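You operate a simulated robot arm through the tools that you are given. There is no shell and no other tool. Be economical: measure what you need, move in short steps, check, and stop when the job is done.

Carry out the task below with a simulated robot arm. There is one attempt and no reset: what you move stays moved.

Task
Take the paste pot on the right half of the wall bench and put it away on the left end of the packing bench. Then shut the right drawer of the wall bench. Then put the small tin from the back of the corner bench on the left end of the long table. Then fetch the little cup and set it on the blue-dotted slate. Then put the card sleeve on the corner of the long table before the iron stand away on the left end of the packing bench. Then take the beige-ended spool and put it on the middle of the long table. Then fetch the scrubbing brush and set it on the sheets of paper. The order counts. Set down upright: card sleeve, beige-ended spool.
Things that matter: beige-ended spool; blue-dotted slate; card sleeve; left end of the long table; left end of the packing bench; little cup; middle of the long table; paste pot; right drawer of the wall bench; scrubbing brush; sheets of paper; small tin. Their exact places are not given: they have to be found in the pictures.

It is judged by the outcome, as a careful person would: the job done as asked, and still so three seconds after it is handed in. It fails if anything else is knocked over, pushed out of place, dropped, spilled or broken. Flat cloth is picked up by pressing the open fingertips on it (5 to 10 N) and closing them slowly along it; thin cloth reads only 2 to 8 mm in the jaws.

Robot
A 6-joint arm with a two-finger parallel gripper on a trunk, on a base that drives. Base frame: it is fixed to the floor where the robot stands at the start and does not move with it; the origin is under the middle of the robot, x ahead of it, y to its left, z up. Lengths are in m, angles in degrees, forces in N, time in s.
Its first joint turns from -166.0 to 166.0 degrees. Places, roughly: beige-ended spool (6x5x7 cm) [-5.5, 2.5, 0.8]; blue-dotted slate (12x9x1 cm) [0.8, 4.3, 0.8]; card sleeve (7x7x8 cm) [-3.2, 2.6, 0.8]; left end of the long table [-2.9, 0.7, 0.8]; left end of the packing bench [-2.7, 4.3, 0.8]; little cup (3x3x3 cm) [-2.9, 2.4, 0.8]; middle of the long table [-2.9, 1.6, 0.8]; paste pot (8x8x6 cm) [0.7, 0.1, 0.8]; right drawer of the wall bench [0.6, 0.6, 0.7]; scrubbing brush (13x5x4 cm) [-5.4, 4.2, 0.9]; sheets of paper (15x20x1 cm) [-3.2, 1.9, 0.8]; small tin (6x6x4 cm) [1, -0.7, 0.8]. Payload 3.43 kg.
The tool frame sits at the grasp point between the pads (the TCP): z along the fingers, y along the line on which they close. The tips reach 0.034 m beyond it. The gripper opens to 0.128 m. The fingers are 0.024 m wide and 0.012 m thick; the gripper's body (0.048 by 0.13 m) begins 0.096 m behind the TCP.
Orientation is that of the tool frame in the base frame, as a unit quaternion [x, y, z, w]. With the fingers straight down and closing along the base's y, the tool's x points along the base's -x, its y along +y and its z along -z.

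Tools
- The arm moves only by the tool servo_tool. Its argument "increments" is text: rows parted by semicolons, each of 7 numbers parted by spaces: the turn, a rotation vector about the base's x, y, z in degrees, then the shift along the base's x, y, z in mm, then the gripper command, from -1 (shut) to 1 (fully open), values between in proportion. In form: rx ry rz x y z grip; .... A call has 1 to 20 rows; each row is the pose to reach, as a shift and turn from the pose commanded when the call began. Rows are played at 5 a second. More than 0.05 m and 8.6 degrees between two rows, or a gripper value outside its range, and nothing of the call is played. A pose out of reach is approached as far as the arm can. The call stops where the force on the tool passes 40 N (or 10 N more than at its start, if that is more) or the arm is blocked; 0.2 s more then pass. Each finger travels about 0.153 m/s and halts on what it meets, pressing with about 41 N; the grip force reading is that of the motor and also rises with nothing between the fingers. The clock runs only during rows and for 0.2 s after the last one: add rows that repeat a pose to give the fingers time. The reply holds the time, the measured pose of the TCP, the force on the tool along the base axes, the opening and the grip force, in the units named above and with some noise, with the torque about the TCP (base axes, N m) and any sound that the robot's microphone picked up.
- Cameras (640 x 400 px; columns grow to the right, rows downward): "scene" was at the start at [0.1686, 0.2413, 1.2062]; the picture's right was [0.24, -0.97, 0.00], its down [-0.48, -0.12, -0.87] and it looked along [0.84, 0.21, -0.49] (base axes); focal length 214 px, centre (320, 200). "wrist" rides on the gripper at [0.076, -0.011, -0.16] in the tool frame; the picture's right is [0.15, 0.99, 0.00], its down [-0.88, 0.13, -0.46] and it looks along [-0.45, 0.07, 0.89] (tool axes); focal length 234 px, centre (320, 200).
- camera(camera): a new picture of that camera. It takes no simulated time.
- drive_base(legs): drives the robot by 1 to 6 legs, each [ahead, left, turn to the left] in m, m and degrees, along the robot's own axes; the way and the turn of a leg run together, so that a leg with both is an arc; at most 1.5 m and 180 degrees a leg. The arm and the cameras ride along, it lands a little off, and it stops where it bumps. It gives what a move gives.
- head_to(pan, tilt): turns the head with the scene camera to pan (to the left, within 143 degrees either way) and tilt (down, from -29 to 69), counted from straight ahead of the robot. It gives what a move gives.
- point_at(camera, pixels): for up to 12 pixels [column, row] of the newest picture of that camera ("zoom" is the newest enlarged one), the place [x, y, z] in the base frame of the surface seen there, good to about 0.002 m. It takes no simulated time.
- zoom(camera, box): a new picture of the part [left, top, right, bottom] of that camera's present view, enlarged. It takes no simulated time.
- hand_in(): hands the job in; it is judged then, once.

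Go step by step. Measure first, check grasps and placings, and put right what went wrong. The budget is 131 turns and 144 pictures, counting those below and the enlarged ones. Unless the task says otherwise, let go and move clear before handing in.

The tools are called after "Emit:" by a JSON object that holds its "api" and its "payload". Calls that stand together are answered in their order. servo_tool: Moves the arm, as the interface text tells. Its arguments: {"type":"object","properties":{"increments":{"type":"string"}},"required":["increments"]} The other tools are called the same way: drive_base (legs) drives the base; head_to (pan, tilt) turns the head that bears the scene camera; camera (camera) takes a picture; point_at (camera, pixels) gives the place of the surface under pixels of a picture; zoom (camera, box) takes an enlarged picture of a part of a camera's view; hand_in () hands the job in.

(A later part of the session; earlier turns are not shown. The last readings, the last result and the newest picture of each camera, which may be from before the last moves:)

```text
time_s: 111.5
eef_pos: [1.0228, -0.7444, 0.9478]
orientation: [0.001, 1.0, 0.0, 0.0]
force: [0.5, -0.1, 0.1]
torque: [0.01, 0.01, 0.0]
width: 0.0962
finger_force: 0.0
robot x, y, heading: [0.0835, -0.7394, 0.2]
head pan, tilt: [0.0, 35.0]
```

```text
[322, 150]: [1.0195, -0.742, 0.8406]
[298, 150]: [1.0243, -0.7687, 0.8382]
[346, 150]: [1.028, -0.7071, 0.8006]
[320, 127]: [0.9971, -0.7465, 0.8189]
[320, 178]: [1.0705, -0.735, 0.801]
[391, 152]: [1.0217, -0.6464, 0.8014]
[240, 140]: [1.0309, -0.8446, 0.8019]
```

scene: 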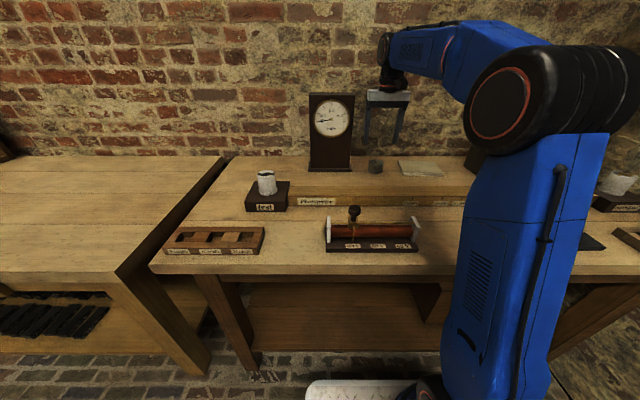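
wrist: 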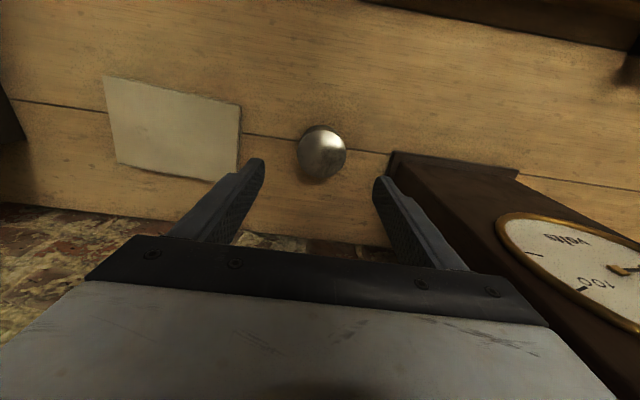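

Aligned. I descend, grip, and lift straight up.

Emit:
{"api": "servo_tool", "payload": {"increments": "0 0 0 0 2 -40 0.5; 0 0 0 0 2 -80 0.5; 0 0 0 0 2 -108 0.5; 0 0 0 0 2 -108 0.2; 0 0 0 0 2 -108 -0.5; 0 0 0 0 2 -108 -0.6; 0 0 0 0 2 -108 -0.6; 0 0 0 0 2 -70 -0.6; 0 0 0 0 2 -30 -0.6; 0 0 0 0 2 15 -0.6; 0 0 0 0 2 60 -0.6; 0 0 0 0 2 100 -0.6; 0 0 0 0 2 125 -0.6; 0 0 0 -45 2 125 -0.6; 0 0 0 -90 2 125 -0.6; 0 0 0 -135 2 125 -0.6; 0 0 0 -180 2 125 -0.6; 0 0 0 -225 2 125 -0.6; 0 0 0 -270 2 125 -0.6; 0 0 0 -315 2 125 -0.6"}}

Emit:
{"api": "servo_tool", "payload": {"increments": "0 0 0 -45 0 0 -0.6; 0 0 0 -90 0 0 -0.6; 0 0 0 -135 0 0 -0.6; 0 0 0 -180 0 0 -0.6; 0 0 0 -180 0 0 -0.6"}}

Emit:
{"api": "camera", "payload": {"camera": "wrist"}}

```text
time_s: 115.7
eef_pos: [0.7071, -0.7408, 1.0726]
orientation: [0.0, 1.0, 0.0, -0.001]
force: [1.0, -0.2, -1.8]
torque: [0.01, 0.06, -0.03]
width: 0.0563
finger_force: 40.8
robot x, y, heading: [0.0864, -0.7393, 0.3]
head pan, tilt: [0.0, 35.0]
```

```text
time_s: 116.9
eef_pos: [0.5312, -0.7406, 1.0742]
orientation: [-0.001, 1.0, 0.0, 0.0]
force: [0.5, 0.1, -0.9]
torque: [-0.01, 0.02, 0.04]
width: 0.0564
finger_force: 41.0
robot x, y, heading: [0.0838, -0.7431, 0.1]
head pan, tilt: [0.0, 35.0]
```

```text
106 pictures are left
```

wrist: 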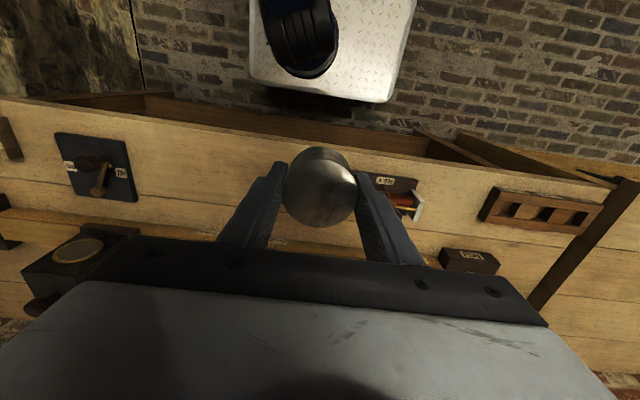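

The tin is held (width 0.056). Before driving I look behind me on both sides for obstacles.

Emit:
{"api": "head_to", "payload": {"pan": 143, "tilt": 20}}

Emit:
{"api": "camera", "payload": {"camera": "scene"}}

Emit:
{"api": "head_to", "payload": {"pan": -143, "tilt": 20}}

Emit:
{"api": "camera", "payload": {"camera": "scene"}}

```text
time_s: 119.2
eef_pos: [0.5312, -0.7413, 1.0754]
orientation: [0.0, 1.0, -0.001, 0.0]
force: [0.7, 0.3, -2.0]
torque: [0.01, -0.01, 0.02]
width: 0.0565
finger_force: 41.6
robot x, y, heading: [0.078, -0.7468, 0.3]
head pan, tilt: [143.0, 20.0]
```

```text
105 pictures are left
```

scene: 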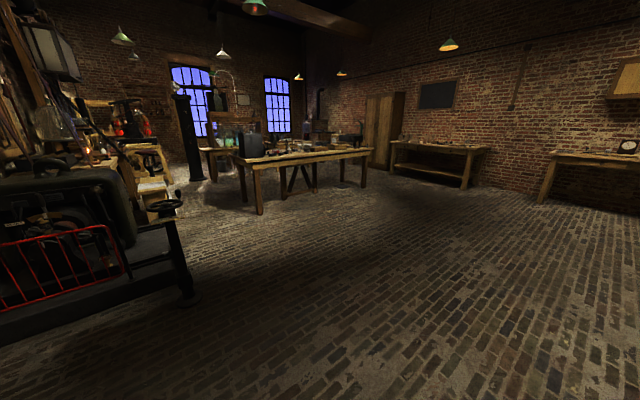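

```text
time_s: 123.1
eef_pos: [0.5313, -0.74, 1.0754]
orientation: [0.0, 1.0, 0.0, 0.0]
force: [-0.8, -0.3, -0.9]
torque: [-0.02, 0.02, 0.0]
width: 0.0562
finger_force: 41.1
robot x, y, heading: [0.0843, -0.7423, 0.2]
head pan, tilt: [-143.0, 20.0]
```

```text
104 pictures are left
```

scene: 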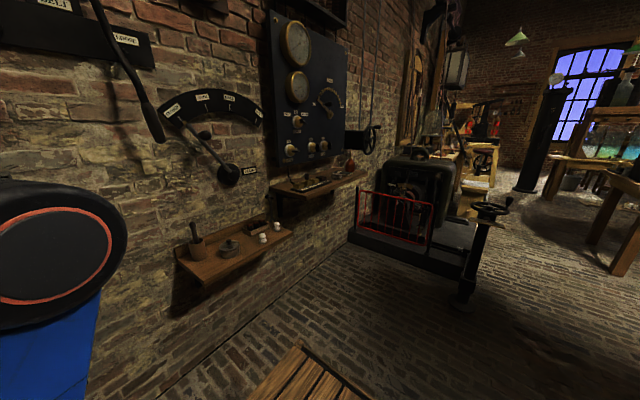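

Emit:
{"api": "point_at", "payload": {"camera": "scene", "pixels": [[465, 295], [480, 210], [350, 245], [300, 350], [610, 265]]}}

Emit:
{"api": "drive_base", "payload": {"legs": [[-0.4, 0.3, 0], [-0.4, 0.9, 0], [0, 0, 180], [0.9, -0.2, 0]]}}

Emit:
{"api": "head_to", "payload": {"pan": 0, "tilt": 30}}

Emit:
{"api": "camera", "payload": {"camera": "scene"}}

```text
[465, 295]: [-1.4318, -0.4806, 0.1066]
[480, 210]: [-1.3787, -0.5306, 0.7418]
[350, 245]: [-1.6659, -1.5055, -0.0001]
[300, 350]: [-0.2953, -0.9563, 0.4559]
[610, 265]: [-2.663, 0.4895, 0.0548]
```

```text
time_s: 142.6
eef_pos: [-2.121, 0.5888, 1.0764]
orientation: [1.0, 0.019, 0.0, 0.0]
force: [0.1, -0.2, -0.7]
torque: [0.0, -0.02, -0.02]
width: 0.0564
finger_force: 41.1
robot x, y, heading: [-1.6759, 0.6064, -177.9]
head pan, tilt: [-143.0, 20.0]
```

```text
time_s: 144.8
eef_pos: [-2.1212, 0.5894, 1.0761]
orientation: [1.0, 0.018, 0.0, 0.0]
force: [-0.7, 0.7, -0.9]
torque: [0.0, 0.01, 0.01]
width: 0.0563
finger_force: 41.2
robot x, y, heading: [-1.672, 0.6077, -177.8]
head pan, tilt: [0.0, 30.0]
```

```text
103 pictures are left
```

scene: 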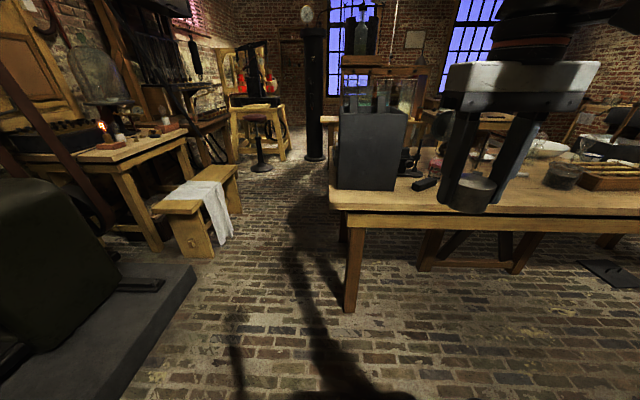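

The long table's left end is ahead, with a black panel at (370,150). I drive up and look down at it.

Emit:
{"api": "drive_base", "payload": {"legs": [[0, 0, -2.2], [0.3, -0.15, 0]]}}

Emit:
{"api": "head_to", "payload": {"pan": 0, "tilt": 40}}

Emit:
{"api": "camera", "payload": {"camera": "scene"}}

Emit:
{"api": "camera", "payload": {"camera": "wrist"}}

```text
time_s: 147.4
eef_pos: [-2.4231, 0.7596, 1.0769]
orientation: [1.0, -0.001, 0.0, 0.0]
force: [-1.5, -0.3, -1.1]
torque: [-0.02, 0.01, -0.03]
width: 0.0563
finger_force: 41.0
robot x, y, heading: [-1.9792, 0.7643, 180.1]
head pan, tilt: [0.0, 30.0]
```

```text
time_s: 148.2
eef_pos: [-2.423, 0.7601, 1.0754]
orientation: [1.0, 0.0, 0.0, 0.0]
force: [0.9, 0.1, -1.1]
torque: [-0.02, 0.03, -0.01]
width: 0.0564
finger_force: 41.2
robot x, y, heading: [-1.9765, 0.7604, 180.1]
head pan, tilt: [0.0, 40.0]
```

```text
102 pictures are left
```

scene: 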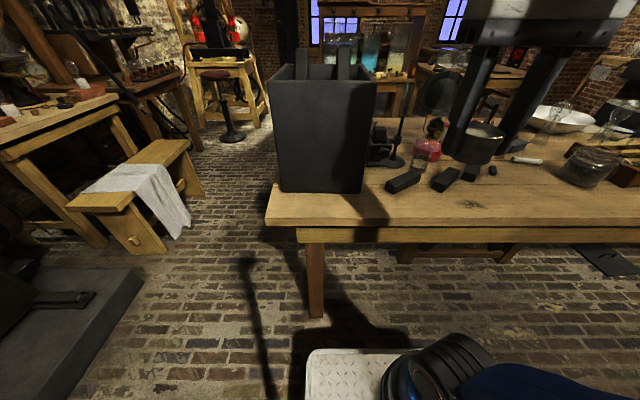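

```text
101 pictures are left
```

wrist: 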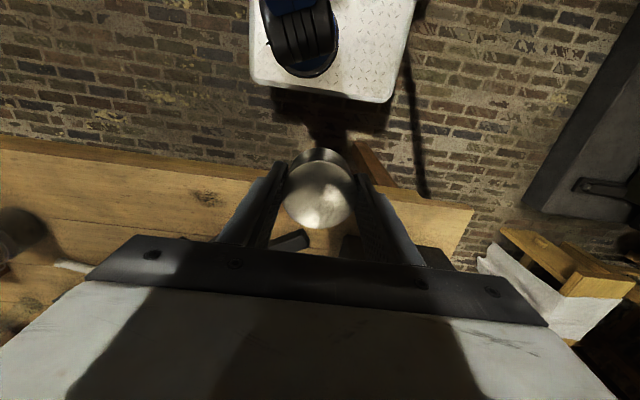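

Free table in front of the black blocks around (410,205). I measure it.

Emit:
{"api": "point_at", "payload": {"camera": "scene", "pixels": [[270, 222], [280, 192], [362, 192], [390, 192], [437, 190], [465, 180], [375, 165], [410, 205], [450, 215], [500, 190], [520, 162], [395, 160]]}}

Emit:
{"api": "zoom", "payload": {"camera": "scene", "box": [260, 80, 580, 250]}}

```text
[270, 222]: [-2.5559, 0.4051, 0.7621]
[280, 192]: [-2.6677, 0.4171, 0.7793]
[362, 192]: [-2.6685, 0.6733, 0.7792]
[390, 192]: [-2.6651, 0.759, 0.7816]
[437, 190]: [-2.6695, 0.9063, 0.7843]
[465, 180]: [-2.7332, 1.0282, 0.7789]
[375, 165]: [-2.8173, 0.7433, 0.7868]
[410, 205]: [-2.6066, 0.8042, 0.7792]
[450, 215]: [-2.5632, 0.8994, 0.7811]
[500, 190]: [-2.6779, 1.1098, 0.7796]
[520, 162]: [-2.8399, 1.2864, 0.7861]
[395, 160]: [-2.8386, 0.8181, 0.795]
```

```text
2.00 times, centred on (420, 165) of scene
```

zoom: 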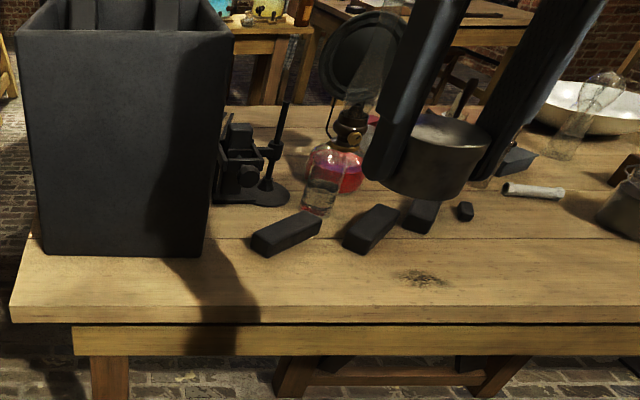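

The table top is z≈0.78, with the front edge at x -2.55, the bin front at -2.668 and the blocks from about -2.66 on. I set the tin at (-2.615, 0.775).

Emit:
{"api": "servo_tool", "payload": {"increments": "0 0 0 -40 4 0 -0.6; 0 0 0 -80 8 0 -0.6; 0 0 0 -120 12 0 -0.6; 0 0 0 -160 15 0 -0.6; 0 0 0 -193 15 0 -0.6; 0 0 0 -193 15 -45 -0.6; 0 0 0 -193 15 -90 -0.6; 0 0 0 -193 15 -135 -0.6; 0 0 0 -193 15 -180 -0.6; 0 0 0 -193 15 -215 -0.6; 0 0 0 -193 15 -215 -0.6"}}

Emit:
{"api": "camera", "payload": {"camera": "wrist"}}

Emit:
{"api": "camera", "payload": {"camera": "scene"}}

```text
time_s: 150.6
eef_pos: [-2.6163, 0.7713, 0.8605]
orientation: [1.0, -0.001, 0.0, 0.0]
force: [-0.4, 0.4, -1.4]
torque: [0.03, -0.01, 0.0]
width: 0.0563
finger_force: 41.3
robot x, y, heading: [-1.9766, 0.7634, 180.0]
head pan, tilt: [0.0, 40.0]
```

```text
99 pictures are left
```

wrist: 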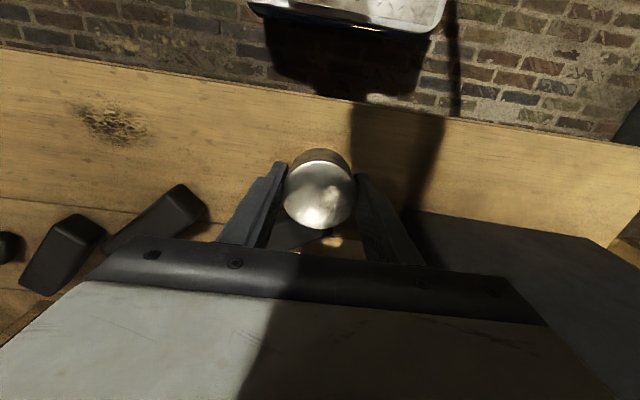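

```text
98 pictures are left
```

scene: 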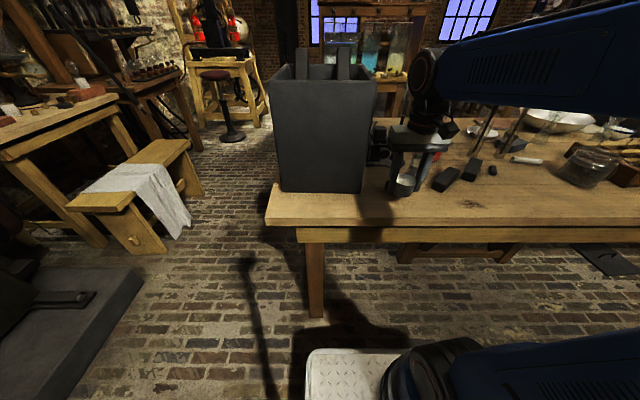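

The dark shape behind the tin at wrist (300,235) is the left block. I measure its nearest edge.

Emit:
{"api": "point_at", "payload": {"camera": "wrist", "pixels": [[290, 224], [281, 230], [300, 232], [330, 232], [320, 240], [318, 152], [180, 190], [318, 120]]}}

```text
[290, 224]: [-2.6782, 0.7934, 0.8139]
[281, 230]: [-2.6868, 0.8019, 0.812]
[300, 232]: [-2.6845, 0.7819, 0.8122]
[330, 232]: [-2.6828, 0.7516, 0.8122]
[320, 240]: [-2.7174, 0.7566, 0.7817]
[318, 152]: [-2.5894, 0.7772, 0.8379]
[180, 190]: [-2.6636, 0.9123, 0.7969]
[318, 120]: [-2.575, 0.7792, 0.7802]
```

The block begins at x≈-2.67 and the tin's back is at -2.644, so it is clear. I lower to touch.

Emit:
{"api": "servo_tool", "payload": {"increments": "0 0 0 2 0 -20 -0.6; 0 0 0 2 0 -34 -0.6; 0 0 0 2 0 -38 -0.6; 0 0 0 2 0 -40 -0.6; 0 0 0 2 0 -42 -0.6; 0 0 0 2 0 -44 -0.6"}}

```text
time_s: 152.0
eef_pos: [-2.6129, 0.7741, 0.8175]
orientation: [1.0, -0.001, -0.002, 0.001]
force: [2.2, -3.5, 20.5]
torque: [0.07, -0.16, 0.0]
width: 0.0563
finger_force: 40.7
robot x, y, heading: [-1.9793, 0.7644, 180.0]
head pan, tilt: [0.0, 40.0]
```

Contact. I release and rise, then pull back.

Emit:
{"api": "servo_tool", "payload": {"increments": "0 0 0 0 0 2 -0.6; 0 0 0 0 0 2 0; 0 0 0 0 0 2 0.3; 0 0 0 0 0 2 0.3; 0 0 0 0 0 40 0.3; 0 0 0 0 0 85 0.3; 0 0 0 0 0 130 0.3; 0 0 0 0 0 175 0.3; 0 0 0 0 0 220 0.3; 0 0 0 40 0 250 0.3; 0 0 0 80 0 260 0.3; 0 0 0 120 0 260 0.3; 0 0 0 160 0 260 0.3; 0 0 0 200 0 260 0.3"}}

Emit:
{"api": "camera", "payload": {"camera": "scene"}}

```text
time_s: 155.0
eef_pos: [-2.4138, 0.7718, 1.0761]
orientation: [1.0, -0.002, 0.0, 0.0]
force: [-0.8, -0.6, 0.1]
torque: [0.03, -0.05, -0.01]
width: 0.0833
finger_force: 0.0
robot x, y, heading: [-1.9767, 0.7609, 179.8]
head pan, tilt: [0.0, 40.0]
```

```text
97 pictures are left
```

scene: 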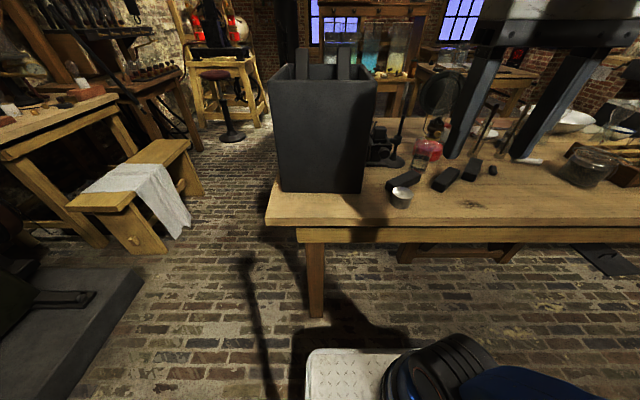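

The tin stands at (402,196). Now I drive along the table to its right end to find the cup, checking the dark plate on the floor at (605,262).

Emit:
{"api": "point_at", "payload": {"camera": "scene", "pixels": [[575, 245], [612, 277], [625, 255]]}}

Emit:
{"api": "drive_base", "payload": {"legs": [[-0.1, -0.75, 0], [0, -0.75, 0]]}}

Emit:
{"api": "camera", "payload": {"camera": "scene"}}

```text
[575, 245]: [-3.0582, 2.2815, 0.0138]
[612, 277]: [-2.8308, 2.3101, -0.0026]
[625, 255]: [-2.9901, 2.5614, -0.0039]
```

```text
time_s: 162.6
eef_pos: [-2.315, 2.2493, 1.0751]
orientation: [1.0, 0.001, 0.0, 0.001]
force: [-0.5, 0.3, 0.6]
torque: [-0.01, -0.01, -0.03]
width: 0.0832
finger_force: 0.1
robot x, y, heading: [-1.8769, 2.245, -179.8]
head pan, tilt: [0.0, 40.0]
```

```text
96 pictures are left
```

scene: 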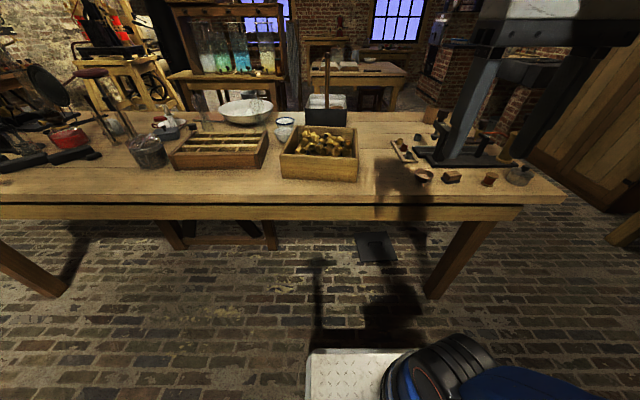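

Several small things stand at the right: (423,175), (452,177), (489,180). I enlarge that part.

Emit:
{"api": "zoom", "payload": {"camera": "scene", "box": [370, 100, 570, 220]}}

Emit:
{"api": "zoom", "payload": {"camera": "scene", "box": [130, 60, 410, 220]}}

Emit:
{"api": "point_at", "payload": {"camera": "scene", "pixels": [[423, 170], [423, 182], [452, 175], [489, 178], [518, 170], [405, 150], [440, 125], [560, 195], [280, 120], [287, 135], [320, 100]]}}

```text
3.20 times, centred on (470, 160) of scene
```

zoom: 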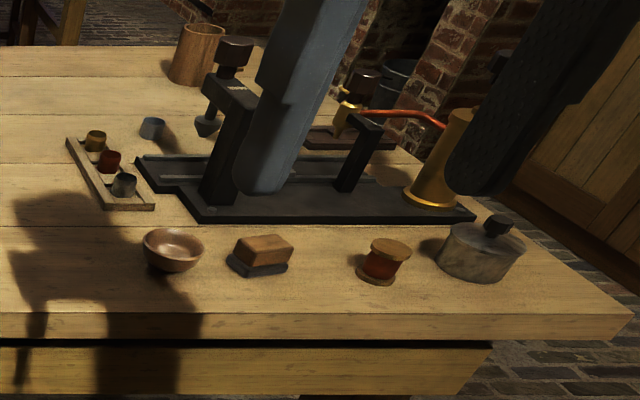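

```text
2.29 times, centred on (270, 140) of scene
```

zoom: 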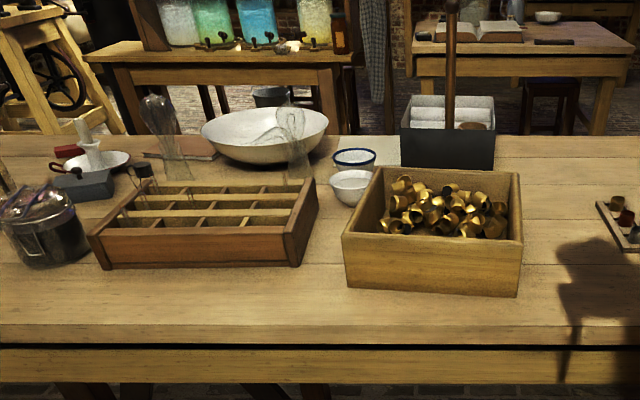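

```text
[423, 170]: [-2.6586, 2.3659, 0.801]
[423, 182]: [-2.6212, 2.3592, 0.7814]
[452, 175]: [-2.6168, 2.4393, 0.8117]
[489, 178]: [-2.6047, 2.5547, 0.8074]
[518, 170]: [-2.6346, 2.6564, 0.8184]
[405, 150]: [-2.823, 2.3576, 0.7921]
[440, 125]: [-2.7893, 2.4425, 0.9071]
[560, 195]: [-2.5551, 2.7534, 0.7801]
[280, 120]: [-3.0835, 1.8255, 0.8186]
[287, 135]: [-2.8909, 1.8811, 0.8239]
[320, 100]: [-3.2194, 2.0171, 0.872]
```

The little cup looks to be the grey-blue one at zoom (152,128), i.e. scene (417,140); the card sleeve is the brown cylinder at scene (431,117). I measure both.

Emit:
{"api": "point_at", "payload": {"camera": "scene", "pixels": [[417, 138], [417, 142], [413, 140], [422, 140], [431, 125], [431, 110], [424, 117], [440, 110], [400, 152], [412, 157]]}}

Emit:
{"api": "drive_base", "payload": {"legs": [[0.13, -0.1, -0.2]]}}

Emit:
{"api": "head_to", "payload": {"pan": 0, "tilt": 42}}

Emit:
{"api": "camera", "payload": {"camera": "scene"}}

Emit:
{"api": "zoom", "payload": {"camera": "scene", "box": [330, 70, 530, 220]}}

```text
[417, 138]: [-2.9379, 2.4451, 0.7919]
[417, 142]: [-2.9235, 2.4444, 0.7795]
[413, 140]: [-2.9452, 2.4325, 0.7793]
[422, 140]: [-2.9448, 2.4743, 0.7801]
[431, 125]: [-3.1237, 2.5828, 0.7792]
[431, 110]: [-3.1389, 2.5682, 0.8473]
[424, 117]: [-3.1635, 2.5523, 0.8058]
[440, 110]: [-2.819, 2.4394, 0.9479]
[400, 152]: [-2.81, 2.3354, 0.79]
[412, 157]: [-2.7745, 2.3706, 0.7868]
```

```text
time_s: 164.1
eef_pos: [-2.4445, 2.3492, 1.0756]
orientation: [1.0, 0.0, 0.0, 0.001]
force: [-0.5, 0.0, 0.3]
torque: [0.01, 0.01, 0.03]
width: 0.0832
finger_force: 0.1
robot x, y, heading: [-2.0092, 2.3431, -179.7]
head pan, tilt: [0.0, 40.0]
```

```text
time_s: 164.7
eef_pos: [-2.4444, 2.3498, 1.075]
orientation: [1.0, -0.001, 0.0, 0.0]
force: [-0.4, 1.0, 0.5]
torque: [0.01, 0.02, 0.0]
width: 0.083
finger_force: 0.1
robot x, y, heading: [-2.0094, 2.3431, -180.1]
head pan, tilt: [0.0, 42.0]
```

```text
93 pictures are left
```

scene: 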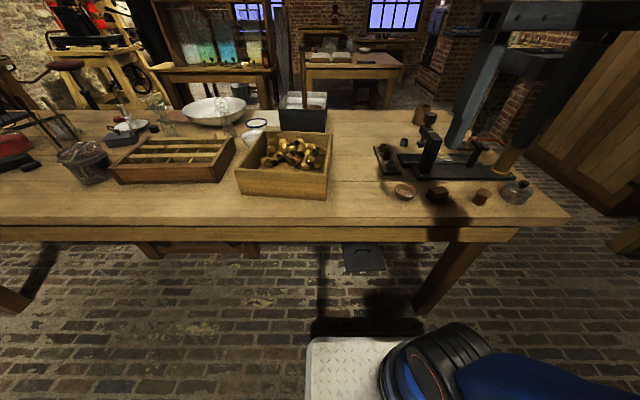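

```text
2.67 times, centred on (430, 145) of scene
```

zoom: 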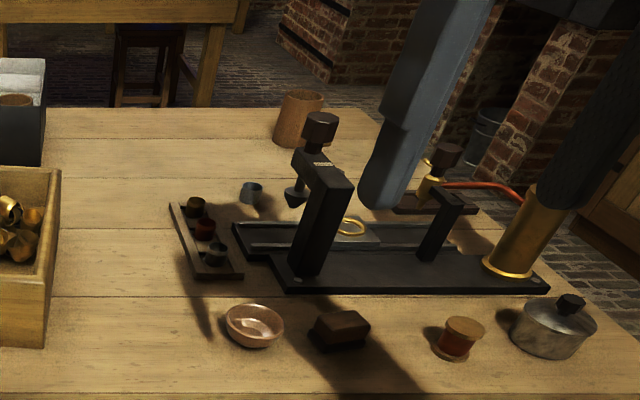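

I check the iron stand's overhang next to the cup before choosing the gripper's angle.

Emit:
{"api": "point_at", "payload": {"camera": "zoom", "pixels": [[320, 118], [308, 128], [336, 128], [318, 143], [296, 190], [296, 205], [300, 155], [240, 190], [262, 190], [250, 183], [250, 203], [203, 205]]}}

```text
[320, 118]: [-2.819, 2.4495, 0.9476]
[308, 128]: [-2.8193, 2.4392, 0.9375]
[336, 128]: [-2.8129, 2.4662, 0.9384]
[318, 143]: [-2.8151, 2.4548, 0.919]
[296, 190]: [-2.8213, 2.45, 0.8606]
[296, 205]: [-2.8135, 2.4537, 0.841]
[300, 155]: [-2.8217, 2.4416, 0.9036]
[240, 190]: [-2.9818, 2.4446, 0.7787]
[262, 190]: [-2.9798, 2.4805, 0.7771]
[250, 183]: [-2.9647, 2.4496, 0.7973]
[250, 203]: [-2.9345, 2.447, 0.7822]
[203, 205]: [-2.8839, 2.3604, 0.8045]
```

The cup centre is about (-2.95,2.45), and the stand's screw is 11 cm nearer and 0.955 high. I turn the gripper 90° so the camera and body keep clear, and go above the cup.

Emit:
{"api": "servo_tool", "payload": {"increments": "0 0 -7.5 -42 8 0 0; 0 0 -15 -84 17 0 0; 0 0 -22.5 -126 25 0 0; 0 0 -30 -168 33 0 0; 0 0 -37.5 -210 42 0 0; 0 0 -45 -252 50 0 0; 0 0 -52.5 -294 58 0 0; 0 0 -60 -336 67 0 0; 0 0 -67.5 -378 75 0 0; 0 0 -75 -420 83 0 0; 0 0 -82.5 -462 92 0 0; 0 0 -90 -506 100 0 0; 0 0 -90 -506 100 -40 0; 0 0 -90 -506 100 -80 0; 0 0 -90 -506 100 -110 0; 0 0 -90 -506 100 -110 0"}}

Emit:
{"api": "camera", "payload": {"camera": "wrist"}}

Emit:
{"api": "camera", "payload": {"camera": "scene"}}

```text
time_s: 168.1
eef_pos: [-2.9484, 2.4468, 0.964]
orientation: [0.707, -0.707, 0.0, 0.0]
force: [-0.3, 0.8, -0.2]
torque: [0.0, 0.01, 0.0]
width: 0.0639
finger_force: 0.1
robot x, y, heading: [-2.0086, 2.3393, -179.9]
head pan, tilt: [0.0, 42.0]
```

```text
91 pictures are left
```

wrist: 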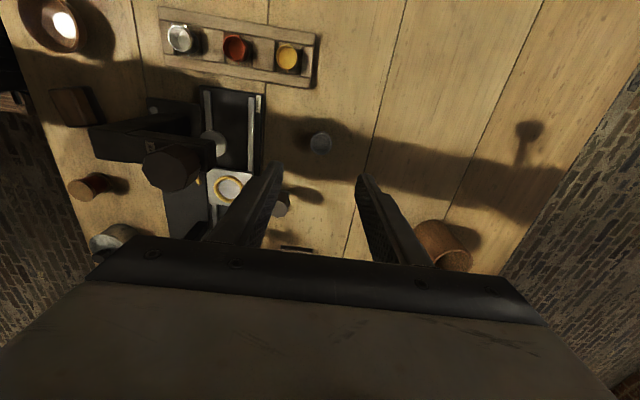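

```text
90 pictures are left
```

scene: 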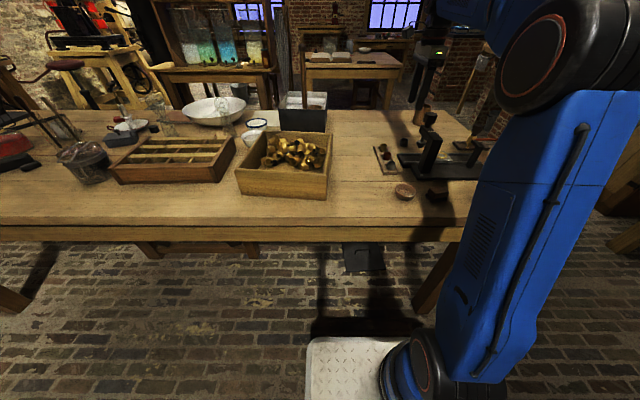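

Emit:
{"api": "point_at", "payload": {"camera": "wrist", "pixels": [[320, 142], [308, 143], [331, 143], [320, 131], [320, 155], [285, 200], [170, 165], [215, 150]]}}

Emit:
{"api": "zoom", "payload": {"camera": "wrist", "box": [240, 90, 400, 240]}}

```text
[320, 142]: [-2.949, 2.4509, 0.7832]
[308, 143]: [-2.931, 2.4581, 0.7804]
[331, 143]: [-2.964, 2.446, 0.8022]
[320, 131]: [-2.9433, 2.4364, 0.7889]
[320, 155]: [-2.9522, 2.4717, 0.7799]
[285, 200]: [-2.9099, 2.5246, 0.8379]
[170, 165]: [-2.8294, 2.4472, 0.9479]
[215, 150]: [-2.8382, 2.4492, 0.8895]
```

```text
2.67 times, centred on (320, 165) of wrist
```

zoom: 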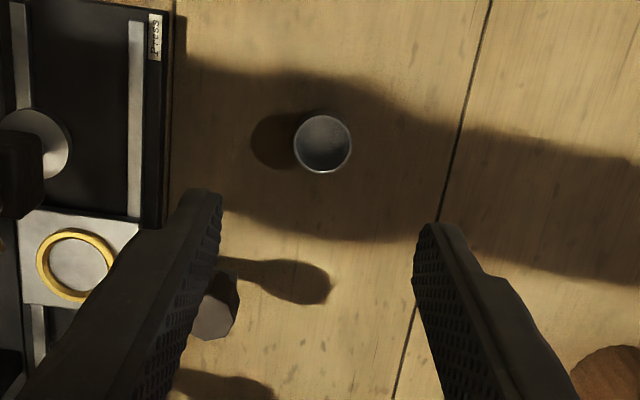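

Emit:
{"api": "point_at", "payload": {"camera": "zoom", "pixels": [[160, 60], [160, 130], [160, 215], [172, 130], [176, 60], [225, 300], [215, 330], [30, 170]]}}

```text
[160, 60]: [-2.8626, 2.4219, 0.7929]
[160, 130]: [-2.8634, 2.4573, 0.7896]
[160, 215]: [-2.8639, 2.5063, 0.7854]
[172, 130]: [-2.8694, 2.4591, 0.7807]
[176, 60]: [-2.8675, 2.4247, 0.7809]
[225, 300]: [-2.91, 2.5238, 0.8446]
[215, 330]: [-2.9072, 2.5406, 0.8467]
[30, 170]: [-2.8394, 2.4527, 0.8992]
```

The plate edge is at x -2.868, so the fingers clear it. I descend with a centred grip and close gently on the cup.

Emit:
{"api": "servo_tool", "payload": {"increments": "0 0 0 0 4 -40 0; 0 0 0 0 4 -85 0; 0 0 0 0 4 -125 0; 0 0 0 0 4 -146 0; 0 0 0 0 4 -146 -0.3; 0 0 0 0 4 -146 -0.7; 0 0 0 0 4 -146 -0.7; 0 0 0 0 4 -146 -0.7"}}

```text
time_s: 169.9
eef_pos: [-2.9493, 2.4549, 0.8183]
orientation: [-0.707, 0.707, 0.001, 0.001]
force: [0.0, -0.4, -0.1]
torque: [0.02, -0.01, 0.0]
width: 0.0265
finger_force: 41.0
robot x, y, heading: [-2.0056, 2.3418, -180.1]
head pan, tilt: [0.0, 42.0]
```

Gripped (width 0.0265). I lift straight up, turn back and retract.

Emit:
{"api": "servo_tool", "payload": {"increments": "0 0 0 0 0 40 -0.7; 0 0 0 0 0 85 -0.7; 0 0 0 0 0 130 -0.7; 0 0 0 0 0 175 -0.7; 0 0 0 0 0 220 -0.7; 0 0 0 0 0 260 -0.7; 0 0 7.5 42 -8 260 -0.7; 0 0 15 84 -17 260 -0.7; 0 0 22.5 126 -25 260 -0.7; 0 0 30 168 -33 260 -0.7; 0 0 37.5 210 -42 260 -0.7; 0 0 45 252 -50 260 -0.7; 0 0 52.5 294 -58 260 -0.7; 0 0 60 336 -67 260 -0.7; 0 0 67.5 378 -75 260 -0.7; 0 0 75 420 -83 260 -0.7; 0 0 82.5 462 -92 260 -0.7; 0 0 90 506 -100 260 -0.7; 0 0 90 506 -100 260 -0.7"}}

Emit:
{"api": "camera", "payload": {"camera": "wrist"}}

Emit:
{"api": "camera", "payload": {"camera": "scene"}}

```text
time_s: 173.9
eef_pos: [-2.4457, 2.3558, 1.0765]
orientation: [1.0, 0.002, 0.0, 0.0]
force: [0.2, 1.0, -0.5]
torque: [-0.04, -0.01, 0.0]
width: 0.0267
finger_force: 40.7
robot x, y, heading: [-2.0053, 2.3419, -179.9]
head pan, tilt: [0.0, 42.0]
```

```text
88 pictures are left
```

wrist: 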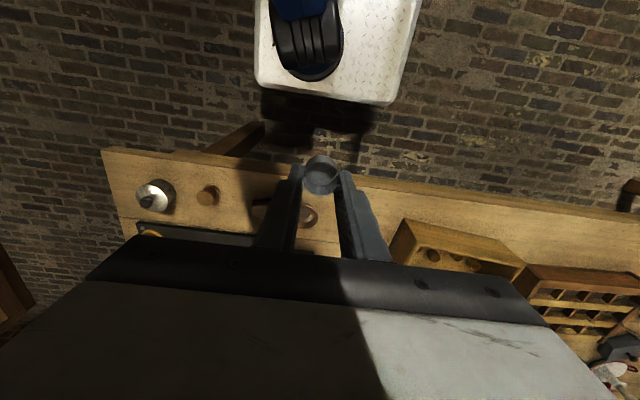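

```text
87 pictures are left
```

scene: 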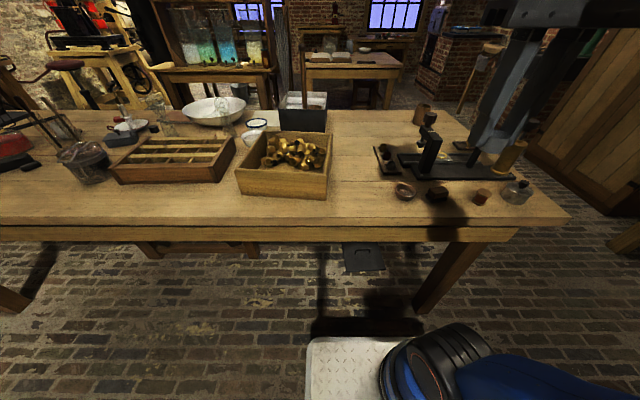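

The cup is in hand. I drive toward the far bench with the slate, stopping short to look.

Emit:
{"api": "drive_base", "payload": {"legs": [[-0.8, 0, 0], [0, 0, -90], [0.45, -0.5, 0], [0.4, -0.4, 0]]}}

Emit:
{"api": "head_to", "payload": {"pan": -30, "tilt": 25}}

Emit:
{"api": "camera", "payload": {"camera": "scene"}}

```text
time_s: 188.2
eef_pos: [-0.258, 3.5955, 1.0771]
orientation: [-0.699, 0.715, 0.0, 0.0]
force: [-0.2, -0.3, -0.2]
torque: [0.03, -0.01, 0.01]
width: 0.0269
finger_force: 40.9
robot x, y, heading: [-0.2813, 3.1581, 89.1]
head pan, tilt: [0.0, 42.0]
```

```text
time_s: 189.1
eef_pos: [-0.2578, 3.5936, 1.078]
orientation: [-0.7, 0.714, 0.0, 0.001]
force: [0.1, -0.4, 0.8]
torque: [0.02, -0.03, 0.03]
width: 0.0263
finger_force: 40.9
robot x, y, heading: [-0.2793, 3.1564, 89.0]
head pan, tilt: [-30.0, 25.0]
```

```text
86 pictures are left
```

scene: 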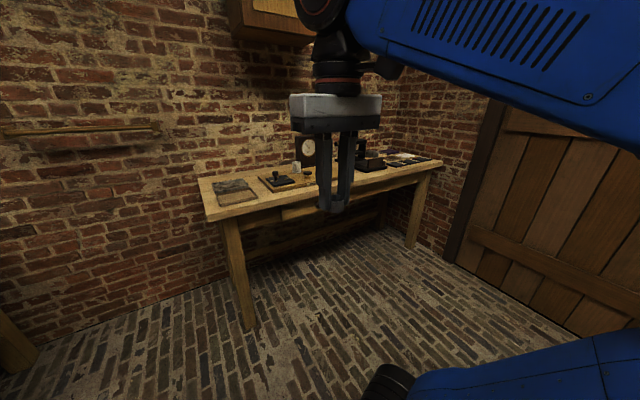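

Emit:
{"api": "zoom", "payload": {"camera": "scene", "box": [190, 120, 450, 230]}}

Emit:
{"api": "point_at", "payload": {"camera": "scene", "pixels": [[235, 190], [207, 220], [395, 160], [420, 158], [440, 163], [300, 205], [400, 175]]}}

```text
2.46 times, centred on (320, 175) of scene
```

zoom: 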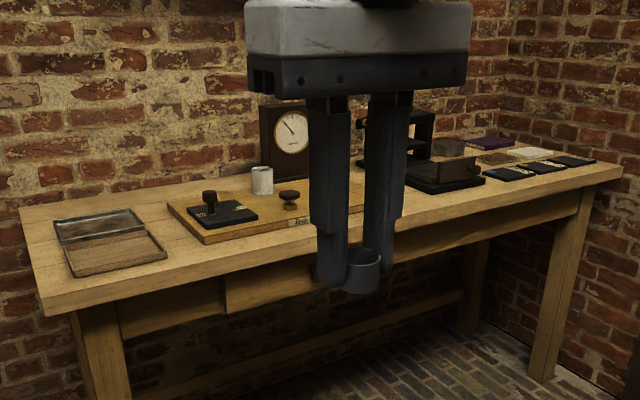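

```text
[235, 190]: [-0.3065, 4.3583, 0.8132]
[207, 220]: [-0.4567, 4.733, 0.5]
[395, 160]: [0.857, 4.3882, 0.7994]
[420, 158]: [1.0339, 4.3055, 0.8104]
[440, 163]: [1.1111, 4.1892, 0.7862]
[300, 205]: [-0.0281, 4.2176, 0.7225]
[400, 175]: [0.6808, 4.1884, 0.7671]
```

Three small slates lie at the right end (zoom 505–575, 165). I drive in front of them.

Emit:
{"api": "drive_base", "payload": {"legs": [[0, 0, 1], [0.2, -0.85, 0], [0.2, 0, 0]]}}

Emit:
{"api": "head_to", "payload": {"pan": -8, "tilt": 42}}

Emit:
{"api": "camera", "payload": {"camera": "scene"}}

Emit:
{"api": "camera", "payload": {"camera": "wrist"}}

```text
time_s: 195.2
eef_pos: [0.5396, 4.0024, 1.0773]
orientation: [0.716, -0.698, 0.0, 0.0]
force: [-0.8, -0.3, -1.3]
torque: [0.0, 0.02, -0.02]
width: 0.027
finger_force: 41.1
robot x, y, heading: [0.5342, 3.563, 91.5]
head pan, tilt: [-30.0, 25.0]
```

```text
time_s: 196.0
eef_pos: [0.5402, 4.0024, 1.0775]
orientation: [0.716, -0.698, 0.0, 0.0]
force: [-0.3, 0.0, -0.7]
torque: [-0.01, -0.01, 0.0]
width: 0.0268
finger_force: 41.0
robot x, y, heading: [0.5388, 3.5616, 91.4]
head pan, tilt: [-8.0, 42.0]
```

```text
84 pictures are left
```

scene: 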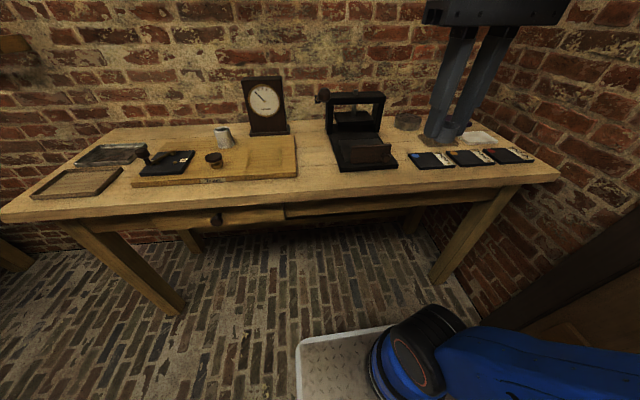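

```text
83 pictures are left
```

wrist: 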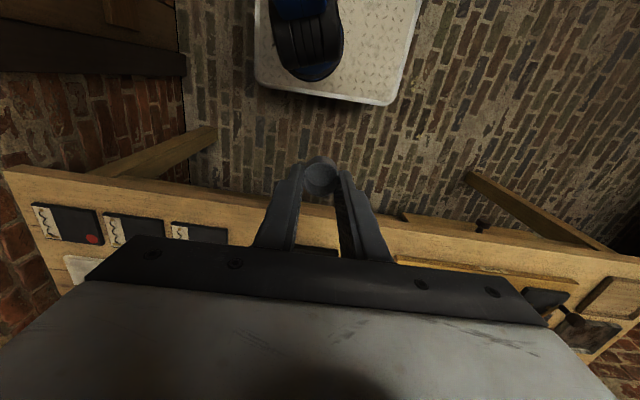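

Emit:
{"api": "zoom", "payload": {"camera": "scene", "box": [390, 110, 550, 190]}}

Emit:
{"api": "point_at", "payload": {"camera": "zoom", "pixels": [[70, 170], [200, 170], [100, 225], [260, 215], [170, 195], [140, 185], [290, 185]]}}

```text
4.00 times, centred on (470, 150) of scene
```

zoom: 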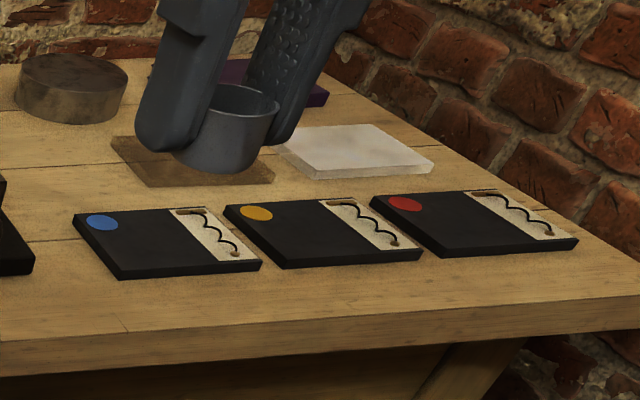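

```text
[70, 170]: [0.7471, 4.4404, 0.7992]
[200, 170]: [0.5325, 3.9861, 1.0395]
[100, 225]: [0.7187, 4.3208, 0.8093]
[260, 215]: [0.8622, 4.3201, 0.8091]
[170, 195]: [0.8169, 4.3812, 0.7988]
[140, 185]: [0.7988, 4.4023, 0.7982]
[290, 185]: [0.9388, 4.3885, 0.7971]
```

The blue-dotted slate is the left one (zoom 73–262, 208–278). I measure its extent.

Emit:
{"api": "point_at", "payload": {"camera": "zoom", "pixels": [[78, 215], [204, 211], [256, 260], [121, 273], [160, 242], [150, 240], [232, 230], [110, 225]]}}

```text
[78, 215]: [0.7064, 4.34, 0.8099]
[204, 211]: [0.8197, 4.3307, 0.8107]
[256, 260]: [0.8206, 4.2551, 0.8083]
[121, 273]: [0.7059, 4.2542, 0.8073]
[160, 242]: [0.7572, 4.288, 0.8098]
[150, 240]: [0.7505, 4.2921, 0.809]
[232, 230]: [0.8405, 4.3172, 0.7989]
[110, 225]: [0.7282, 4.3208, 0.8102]
```

Centre about (0.76,4.297), top z 0.809. I bring the cup above it, to z 0.88.

Emit:
{"api": "servo_tool", "payload": {"increments": "0 0 0 27 37 0 -0.7; 0 0 0 54 74 0 -0.7; 0 0 0 81 111 0 -0.7; 0 0 0 108 148 0 -0.7; 0 0 0 135 185 0 -0.7; 0 0 0 162 222 0 -0.7; 0 0 0 190 260 0 -0.7; 0 0 0 214 295 0 -0.7; 0 0 0 214 295 -45 -0.7; 0 0 0 214 295 -90 -0.7; 0 0 0 214 295 -135 -0.7; 0 0 0 214 295 -180 -0.7; 0 0 0 214 295 -205 -0.7; 0 0 0 214 295 -205 -0.7"}}

Emit:
{"api": "camera", "payload": {"camera": "wrist"}}

```text
time_s: 199.0
eef_pos: [0.7543, 4.297, 0.8732]
orientation: [0.716, -0.699, 0.001, 0.0]
force: [0.5, -1.2, -0.1]
torque: [-0.03, 0.01, 0.01]
width: 0.0265
finger_force: 40.8
robot x, y, heading: [0.5356, 3.5597, 91.6]
head pan, tilt: [-8.0, 42.0]
```

```text
81 pictures are left
```

wrist: 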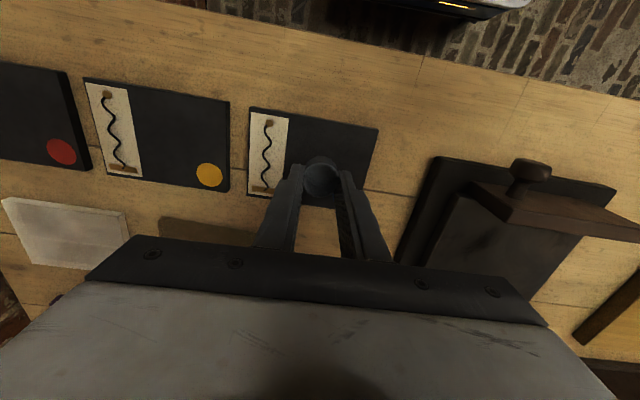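

Emit:
{"api": "servo_tool", "payload": {"increments": "0 0 0 0 0 -15 -0.7; 0 0 0 0 0 -22 -0.7; 0 0 0 0 0 -25 -0.7; 0 0 0 0 0 -27 -0.7; 0 0 0 0 0 -29 -0.7"}}

```text
time_s: 200.2
eef_pos: [0.7533, 4.2978, 0.8459]
orientation: [0.716, -0.698, -0.001, -0.002]
force: [0.9, 3.8, 27.3]
torque: [-0.04, 0.01, -0.03]
width: 0.0265
finger_force: 41.2
robot x, y, heading: [0.5362, 3.5657, 91.7]
head pan, tilt: [-8.0, 42.0]
```

Contact. I release and rise.

Emit:
{"api": "servo_tool", "payload": {"increments": "0 0 0 0 0 2 -0.7; 0 0 0 0 0 2 -0.2; 0 0 0 0 0 2 -0.1; 0 0 0 0 0 2 -0.1; 0 0 0 0 0 40 -0.1; 0 0 0 0 0 85 -0.1; 0 0 0 0 0 130 -0.1; 0 0 0 0 0 175 -0.1; 0 0 0 0 0 220 -0.1; 0 0 0 -25 -40 230 -0.1; 0 0 0 -50 -80 230 -0.1; 0 0 0 -75 -120 230 -0.1; 0 0 0 -100 -160 230 -0.1; 0 0 0 -125 -200 230 -0.1; 0 0 0 -150 -240 230 -0.1; 0 0 0 -180 -275 230 -0.1; 0 0 0 -215 -300 230 -0.1"}}

Emit:
{"api": "zoom", "payload": {"camera": "scene", "box": [390, 110, 550, 190]}}

```text
time_s: 203.8
eef_pos: [0.5383, 3.9972, 1.0742]
orientation: [0.716, -0.698, 0.0, 0.0]
force: [-0.4, -0.5, 0.2]
torque: [-0.04, 0.0, 0.01]
width: 0.0575
finger_force: 0.1
robot x, y, heading: [0.5367, 3.5636, 91.4]
head pan, tilt: [-8.0, 42.0]
```

```text
4.00 times, centred on (470, 150) of scene
```

zoom: 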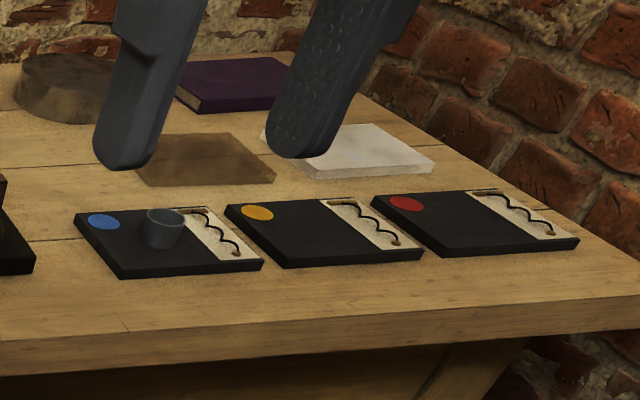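

The cup stands upright on the blue-dotted slate. Next I drive to the gap between the packing bench and the long table's right end to reach the sleeve.

Emit:
{"api": "drive_base", "payload": {"legs": [[-0.25, 0.3, -1.4], [0, 1.4, 0], [0, 1.0, 0]]}}

```text
time_s: 217.6
eef_pos: [-2.1522, 3.7173, 1.0744]
orientation: [0.711, -0.703, 0.0, 0.0]
force: [0.4, -0.5, 0.0]
torque: [-0.03, 0.03, 0.0]
width: 0.0575
finger_force: 0.0
robot x, y, heading: [-2.1547, 3.2841, 90.9]
head pan, tilt: [-8.0, 42.0]
```

Emit:
{"api": "drive_base", "payload": {"legs": [[0, 0, 179], [-0.05, -0.85, 0]]}}

Emit:
{"api": "head_to", "payload": {"pan": 0, "tilt": 40}}

Emit:
{"api": "camera", "payload": {"camera": "scene"}}

```text
time_s: 229.2
eef_pos: [-3.0471, 2.9926, 1.0738]
orientation: [0.744, 0.668, 0.0, 0.001]
force: [0.0, -0.3, 0.8]
torque: [0.04, 0.0, 0.01]
width: 0.0576
finger_force: 0.0
robot x, y, heading: [-2.9859, 3.4208, -95.9]
head pan, tilt: [-8.0, 42.0]
```

```text
time_s: 229.9
eef_pos: [-3.0485, 2.9936, 1.0745]
orientation: [0.744, 0.668, 0.0, 0.0]
force: [-0.5, 0.7, -0.1]
torque: [0.01, -0.01, -0.01]
width: 0.0574
finger_force: 0.1
robot x, y, heading: [-2.9882, 3.4216, -95.8]
head pan, tilt: [0.0, 40.0]
```

```text
79 pictures are left
```

scene: 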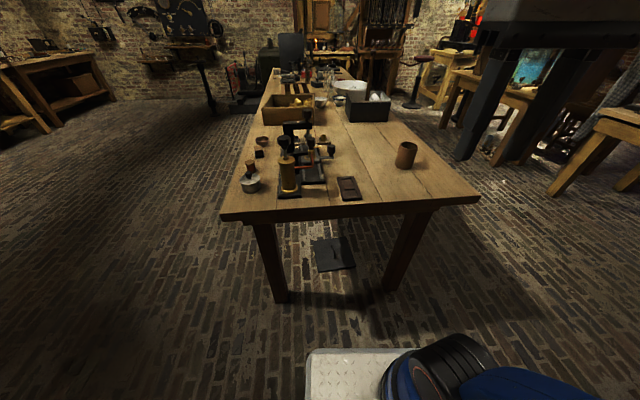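

The card sleeve stands alone at (405,155). I measure it.

Emit:
{"api": "zoom", "payload": {"camera": "scene", "box": [340, 110, 480, 210]}}

Emit:
{"api": "point_at", "payload": {"camera": "scene", "pixels": [[405, 168], [405, 158], [398, 156], [414, 156], [404, 143], [407, 147], [330, 85], [355, 120], [475, 195], [222, 215]]}}

```text
4.00 times, centred on (410, 160) of scene
```

zoom: 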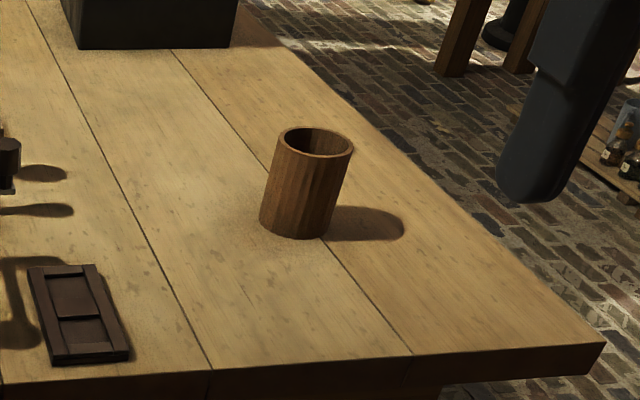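

```text
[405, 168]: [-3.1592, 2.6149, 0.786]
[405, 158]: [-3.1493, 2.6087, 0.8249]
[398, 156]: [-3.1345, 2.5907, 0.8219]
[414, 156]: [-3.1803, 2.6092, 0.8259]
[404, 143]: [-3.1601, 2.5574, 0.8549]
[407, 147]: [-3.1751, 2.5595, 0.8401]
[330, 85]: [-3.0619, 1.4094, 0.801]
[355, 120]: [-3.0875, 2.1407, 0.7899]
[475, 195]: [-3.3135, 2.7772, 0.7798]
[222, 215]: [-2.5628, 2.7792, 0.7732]
```

Emit:
{"api": "servo_tool", "payload": {"increments": "0 0 0 -11 -41 0 0.5; 0 0 0 -22 -82 0 1; 0 0 0 -33 -123 0 1; 0 0 0 -44 -165 0 1; 0 0 0 -55 -206 0 1; 0 0 0 -66 -248 0 1; 0 0 0 -77 -289 0 1; 0 0 0 -88 -330 0 1; 0 0 0 -100 -372 0 1; 0 0 0 -111 -412 0 1; 0 0 0 -111 -412 -40 1; 0 0 0 -111 -412 -80 1; 0 0 0 -111 -412 -80 1"}}

Emit:
{"api": "camera", "payload": {"camera": "wrist"}}

```text
time_s: 232.7
eef_pos: [-3.16, 2.5806, 0.9956]
orientation: [0.744, 0.668, 0.0, -0.001]
force: [0.3, 0.2, 0.2]
torque: [0.0, 0.03, 0.02]
width: 0.1277
finger_force: 0.1
robot x, y, heading: [-2.9897, 3.4221, -96.1]
head pan, tilt: [0.0, 40.0]
```

```text
77 pictures are left
```

wrist: 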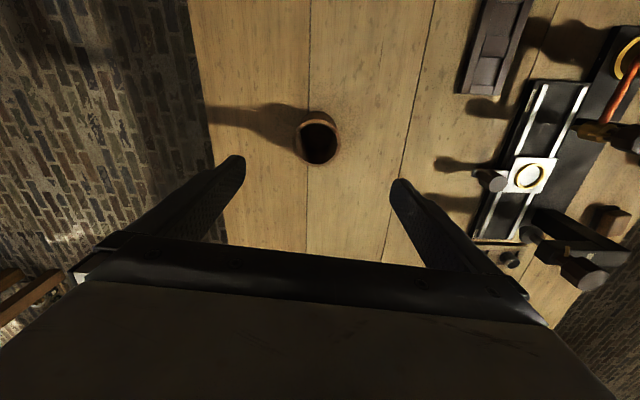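

Emit:
{"api": "point_at", "payload": {"camera": "wrist", "pixels": [[297, 138], [340, 138], [318, 112], [318, 163], [318, 140], [297, 125], [338, 125]]}}

```text
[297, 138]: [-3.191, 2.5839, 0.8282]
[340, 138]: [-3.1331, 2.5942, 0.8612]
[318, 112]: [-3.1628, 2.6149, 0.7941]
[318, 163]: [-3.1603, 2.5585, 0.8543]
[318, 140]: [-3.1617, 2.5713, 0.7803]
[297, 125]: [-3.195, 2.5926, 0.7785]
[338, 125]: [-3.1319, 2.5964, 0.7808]
```

Centre (-3.162,2.586), rim at 0.861. I descend, grip and lift slightly.

Emit:
{"api": "servo_tool", "payload": {"increments": "0 0 0 -2 5 -40 1; 0 0 0 -2 5 -85 1; 0 0 0 -2 5 -130 1; 0 0 0 -2 5 -172 1; 0 0 0 -2 5 -172 0.3; 0 0 0 -2 5 -172 -0.3; 0 0 0 -2 5 -172 -0.3; 0 0 0 -2 5 -172 -0.3; 0 0 0 -2 5 -150 -0.3; 0 0 0 -2 5 -120 -0.3"}}

Emit:
{"api": "camera", "payload": {"camera": "wrist"}}

```text
time_s: 234.9
eef_pos: [-3.1601, 2.5864, 0.8768]
orientation: [0.744, 0.668, 0.001, -0.001]
force: [0.4, 0.2, 0.6]
torque: [0.04, 0.02, 0.0]
width: 0.066
finger_force: 41.0
robot x, y, heading: [-2.9887, 3.4271, -96.0]
head pan, tilt: [0.0, 40.0]
```

```text
76 pictures are left
```

wrist: 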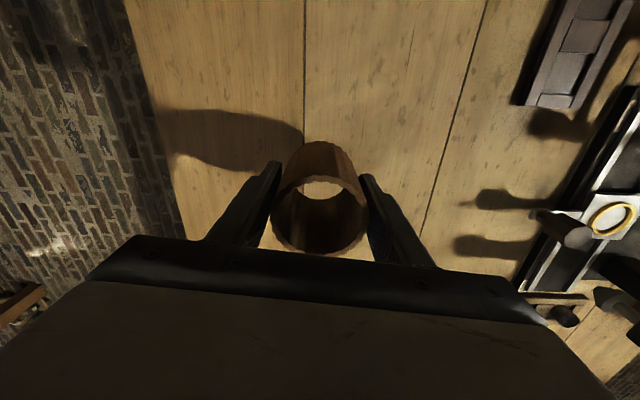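

Held (width 0.066). I lift, retract, shift and turn round to the packing bench.

Emit:
{"api": "servo_tool", "payload": {"increments": "0 0 0 0 0 45 -0.3; 0 0 0 0 0 90 -0.3; 0 0 0 0 0 135 -0.3; 0 0 0 0 0 180 -0.3; 0 0 0 0 0 200 -0.3; 0 0 0 11 41 200 -0.3; 0 0 0 22 82 200 -0.3; 0 0 0 33 123 200 -0.3; 0 0 0 44 165 200 -0.3; 0 0 0 55 206 200 -0.3; 0 0 0 66 248 200 -0.3; 0 0 0 77 289 200 -0.3; 0 0 0 88 330 200 -0.3; 0 0 0 100 372 200 -0.3; 0 0 0 111 412 200 -0.3"}}

Emit:
{"api": "drive_base", "payload": {"legs": [[0.02, 0.33, 0], [0, 0, 93], [0, 0, 93]]}}

Emit:
{"api": "head_to", "payload": {"pan": 0, "tilt": 38}}

Emit:
{"api": "camera", "payload": {"camera": "scene"}}

```text
time_s: 238.1
eef_pos: [-3.047, 2.9963, 1.0764]
orientation: [0.744, 0.669, -0.001, 0.0]
force: [0.0, 0.3, 0.0]
torque: [0.05, 0.03, 0.01]
width: 0.0661
finger_force: 40.9
robot x, y, heading: [-2.9879, 3.4269, -95.8]
head pan, tilt: [0.0, 40.0]
```

```text
time_s: 248.2
eef_pos: [-2.6715, 3.7987, 1.076]
orientation: [0.722, -0.692, 0.0, 0.0]
force: [0.5, 1.3, 0.4]
torque: [-0.01, -0.02, 0.0]
width: 0.0662
finger_force: 41.0
robot x, y, heading: [-2.6688, 3.3711, 92.4]
head pan, tilt: [0.0, 40.0]
```

```text
time_s: 248.8
eef_pos: [-2.6717, 3.7989, 1.0769]
orientation: [0.721, -0.693, -0.001, 0.0]
force: [-0.7, 1.1, -0.1]
torque: [-0.02, 0.01, 0.0]
width: 0.0661
finger_force: 40.7
robot x, y, heading: [-2.6645, 3.3693, 92.4]
head pan, tilt: [0.0, 38.0]
```

```text
75 pictures are left
```

scene: 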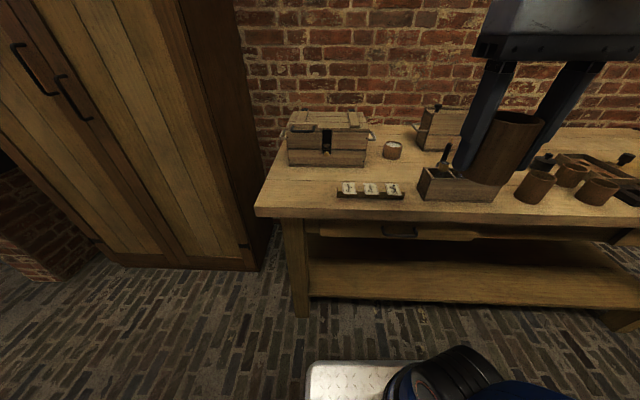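

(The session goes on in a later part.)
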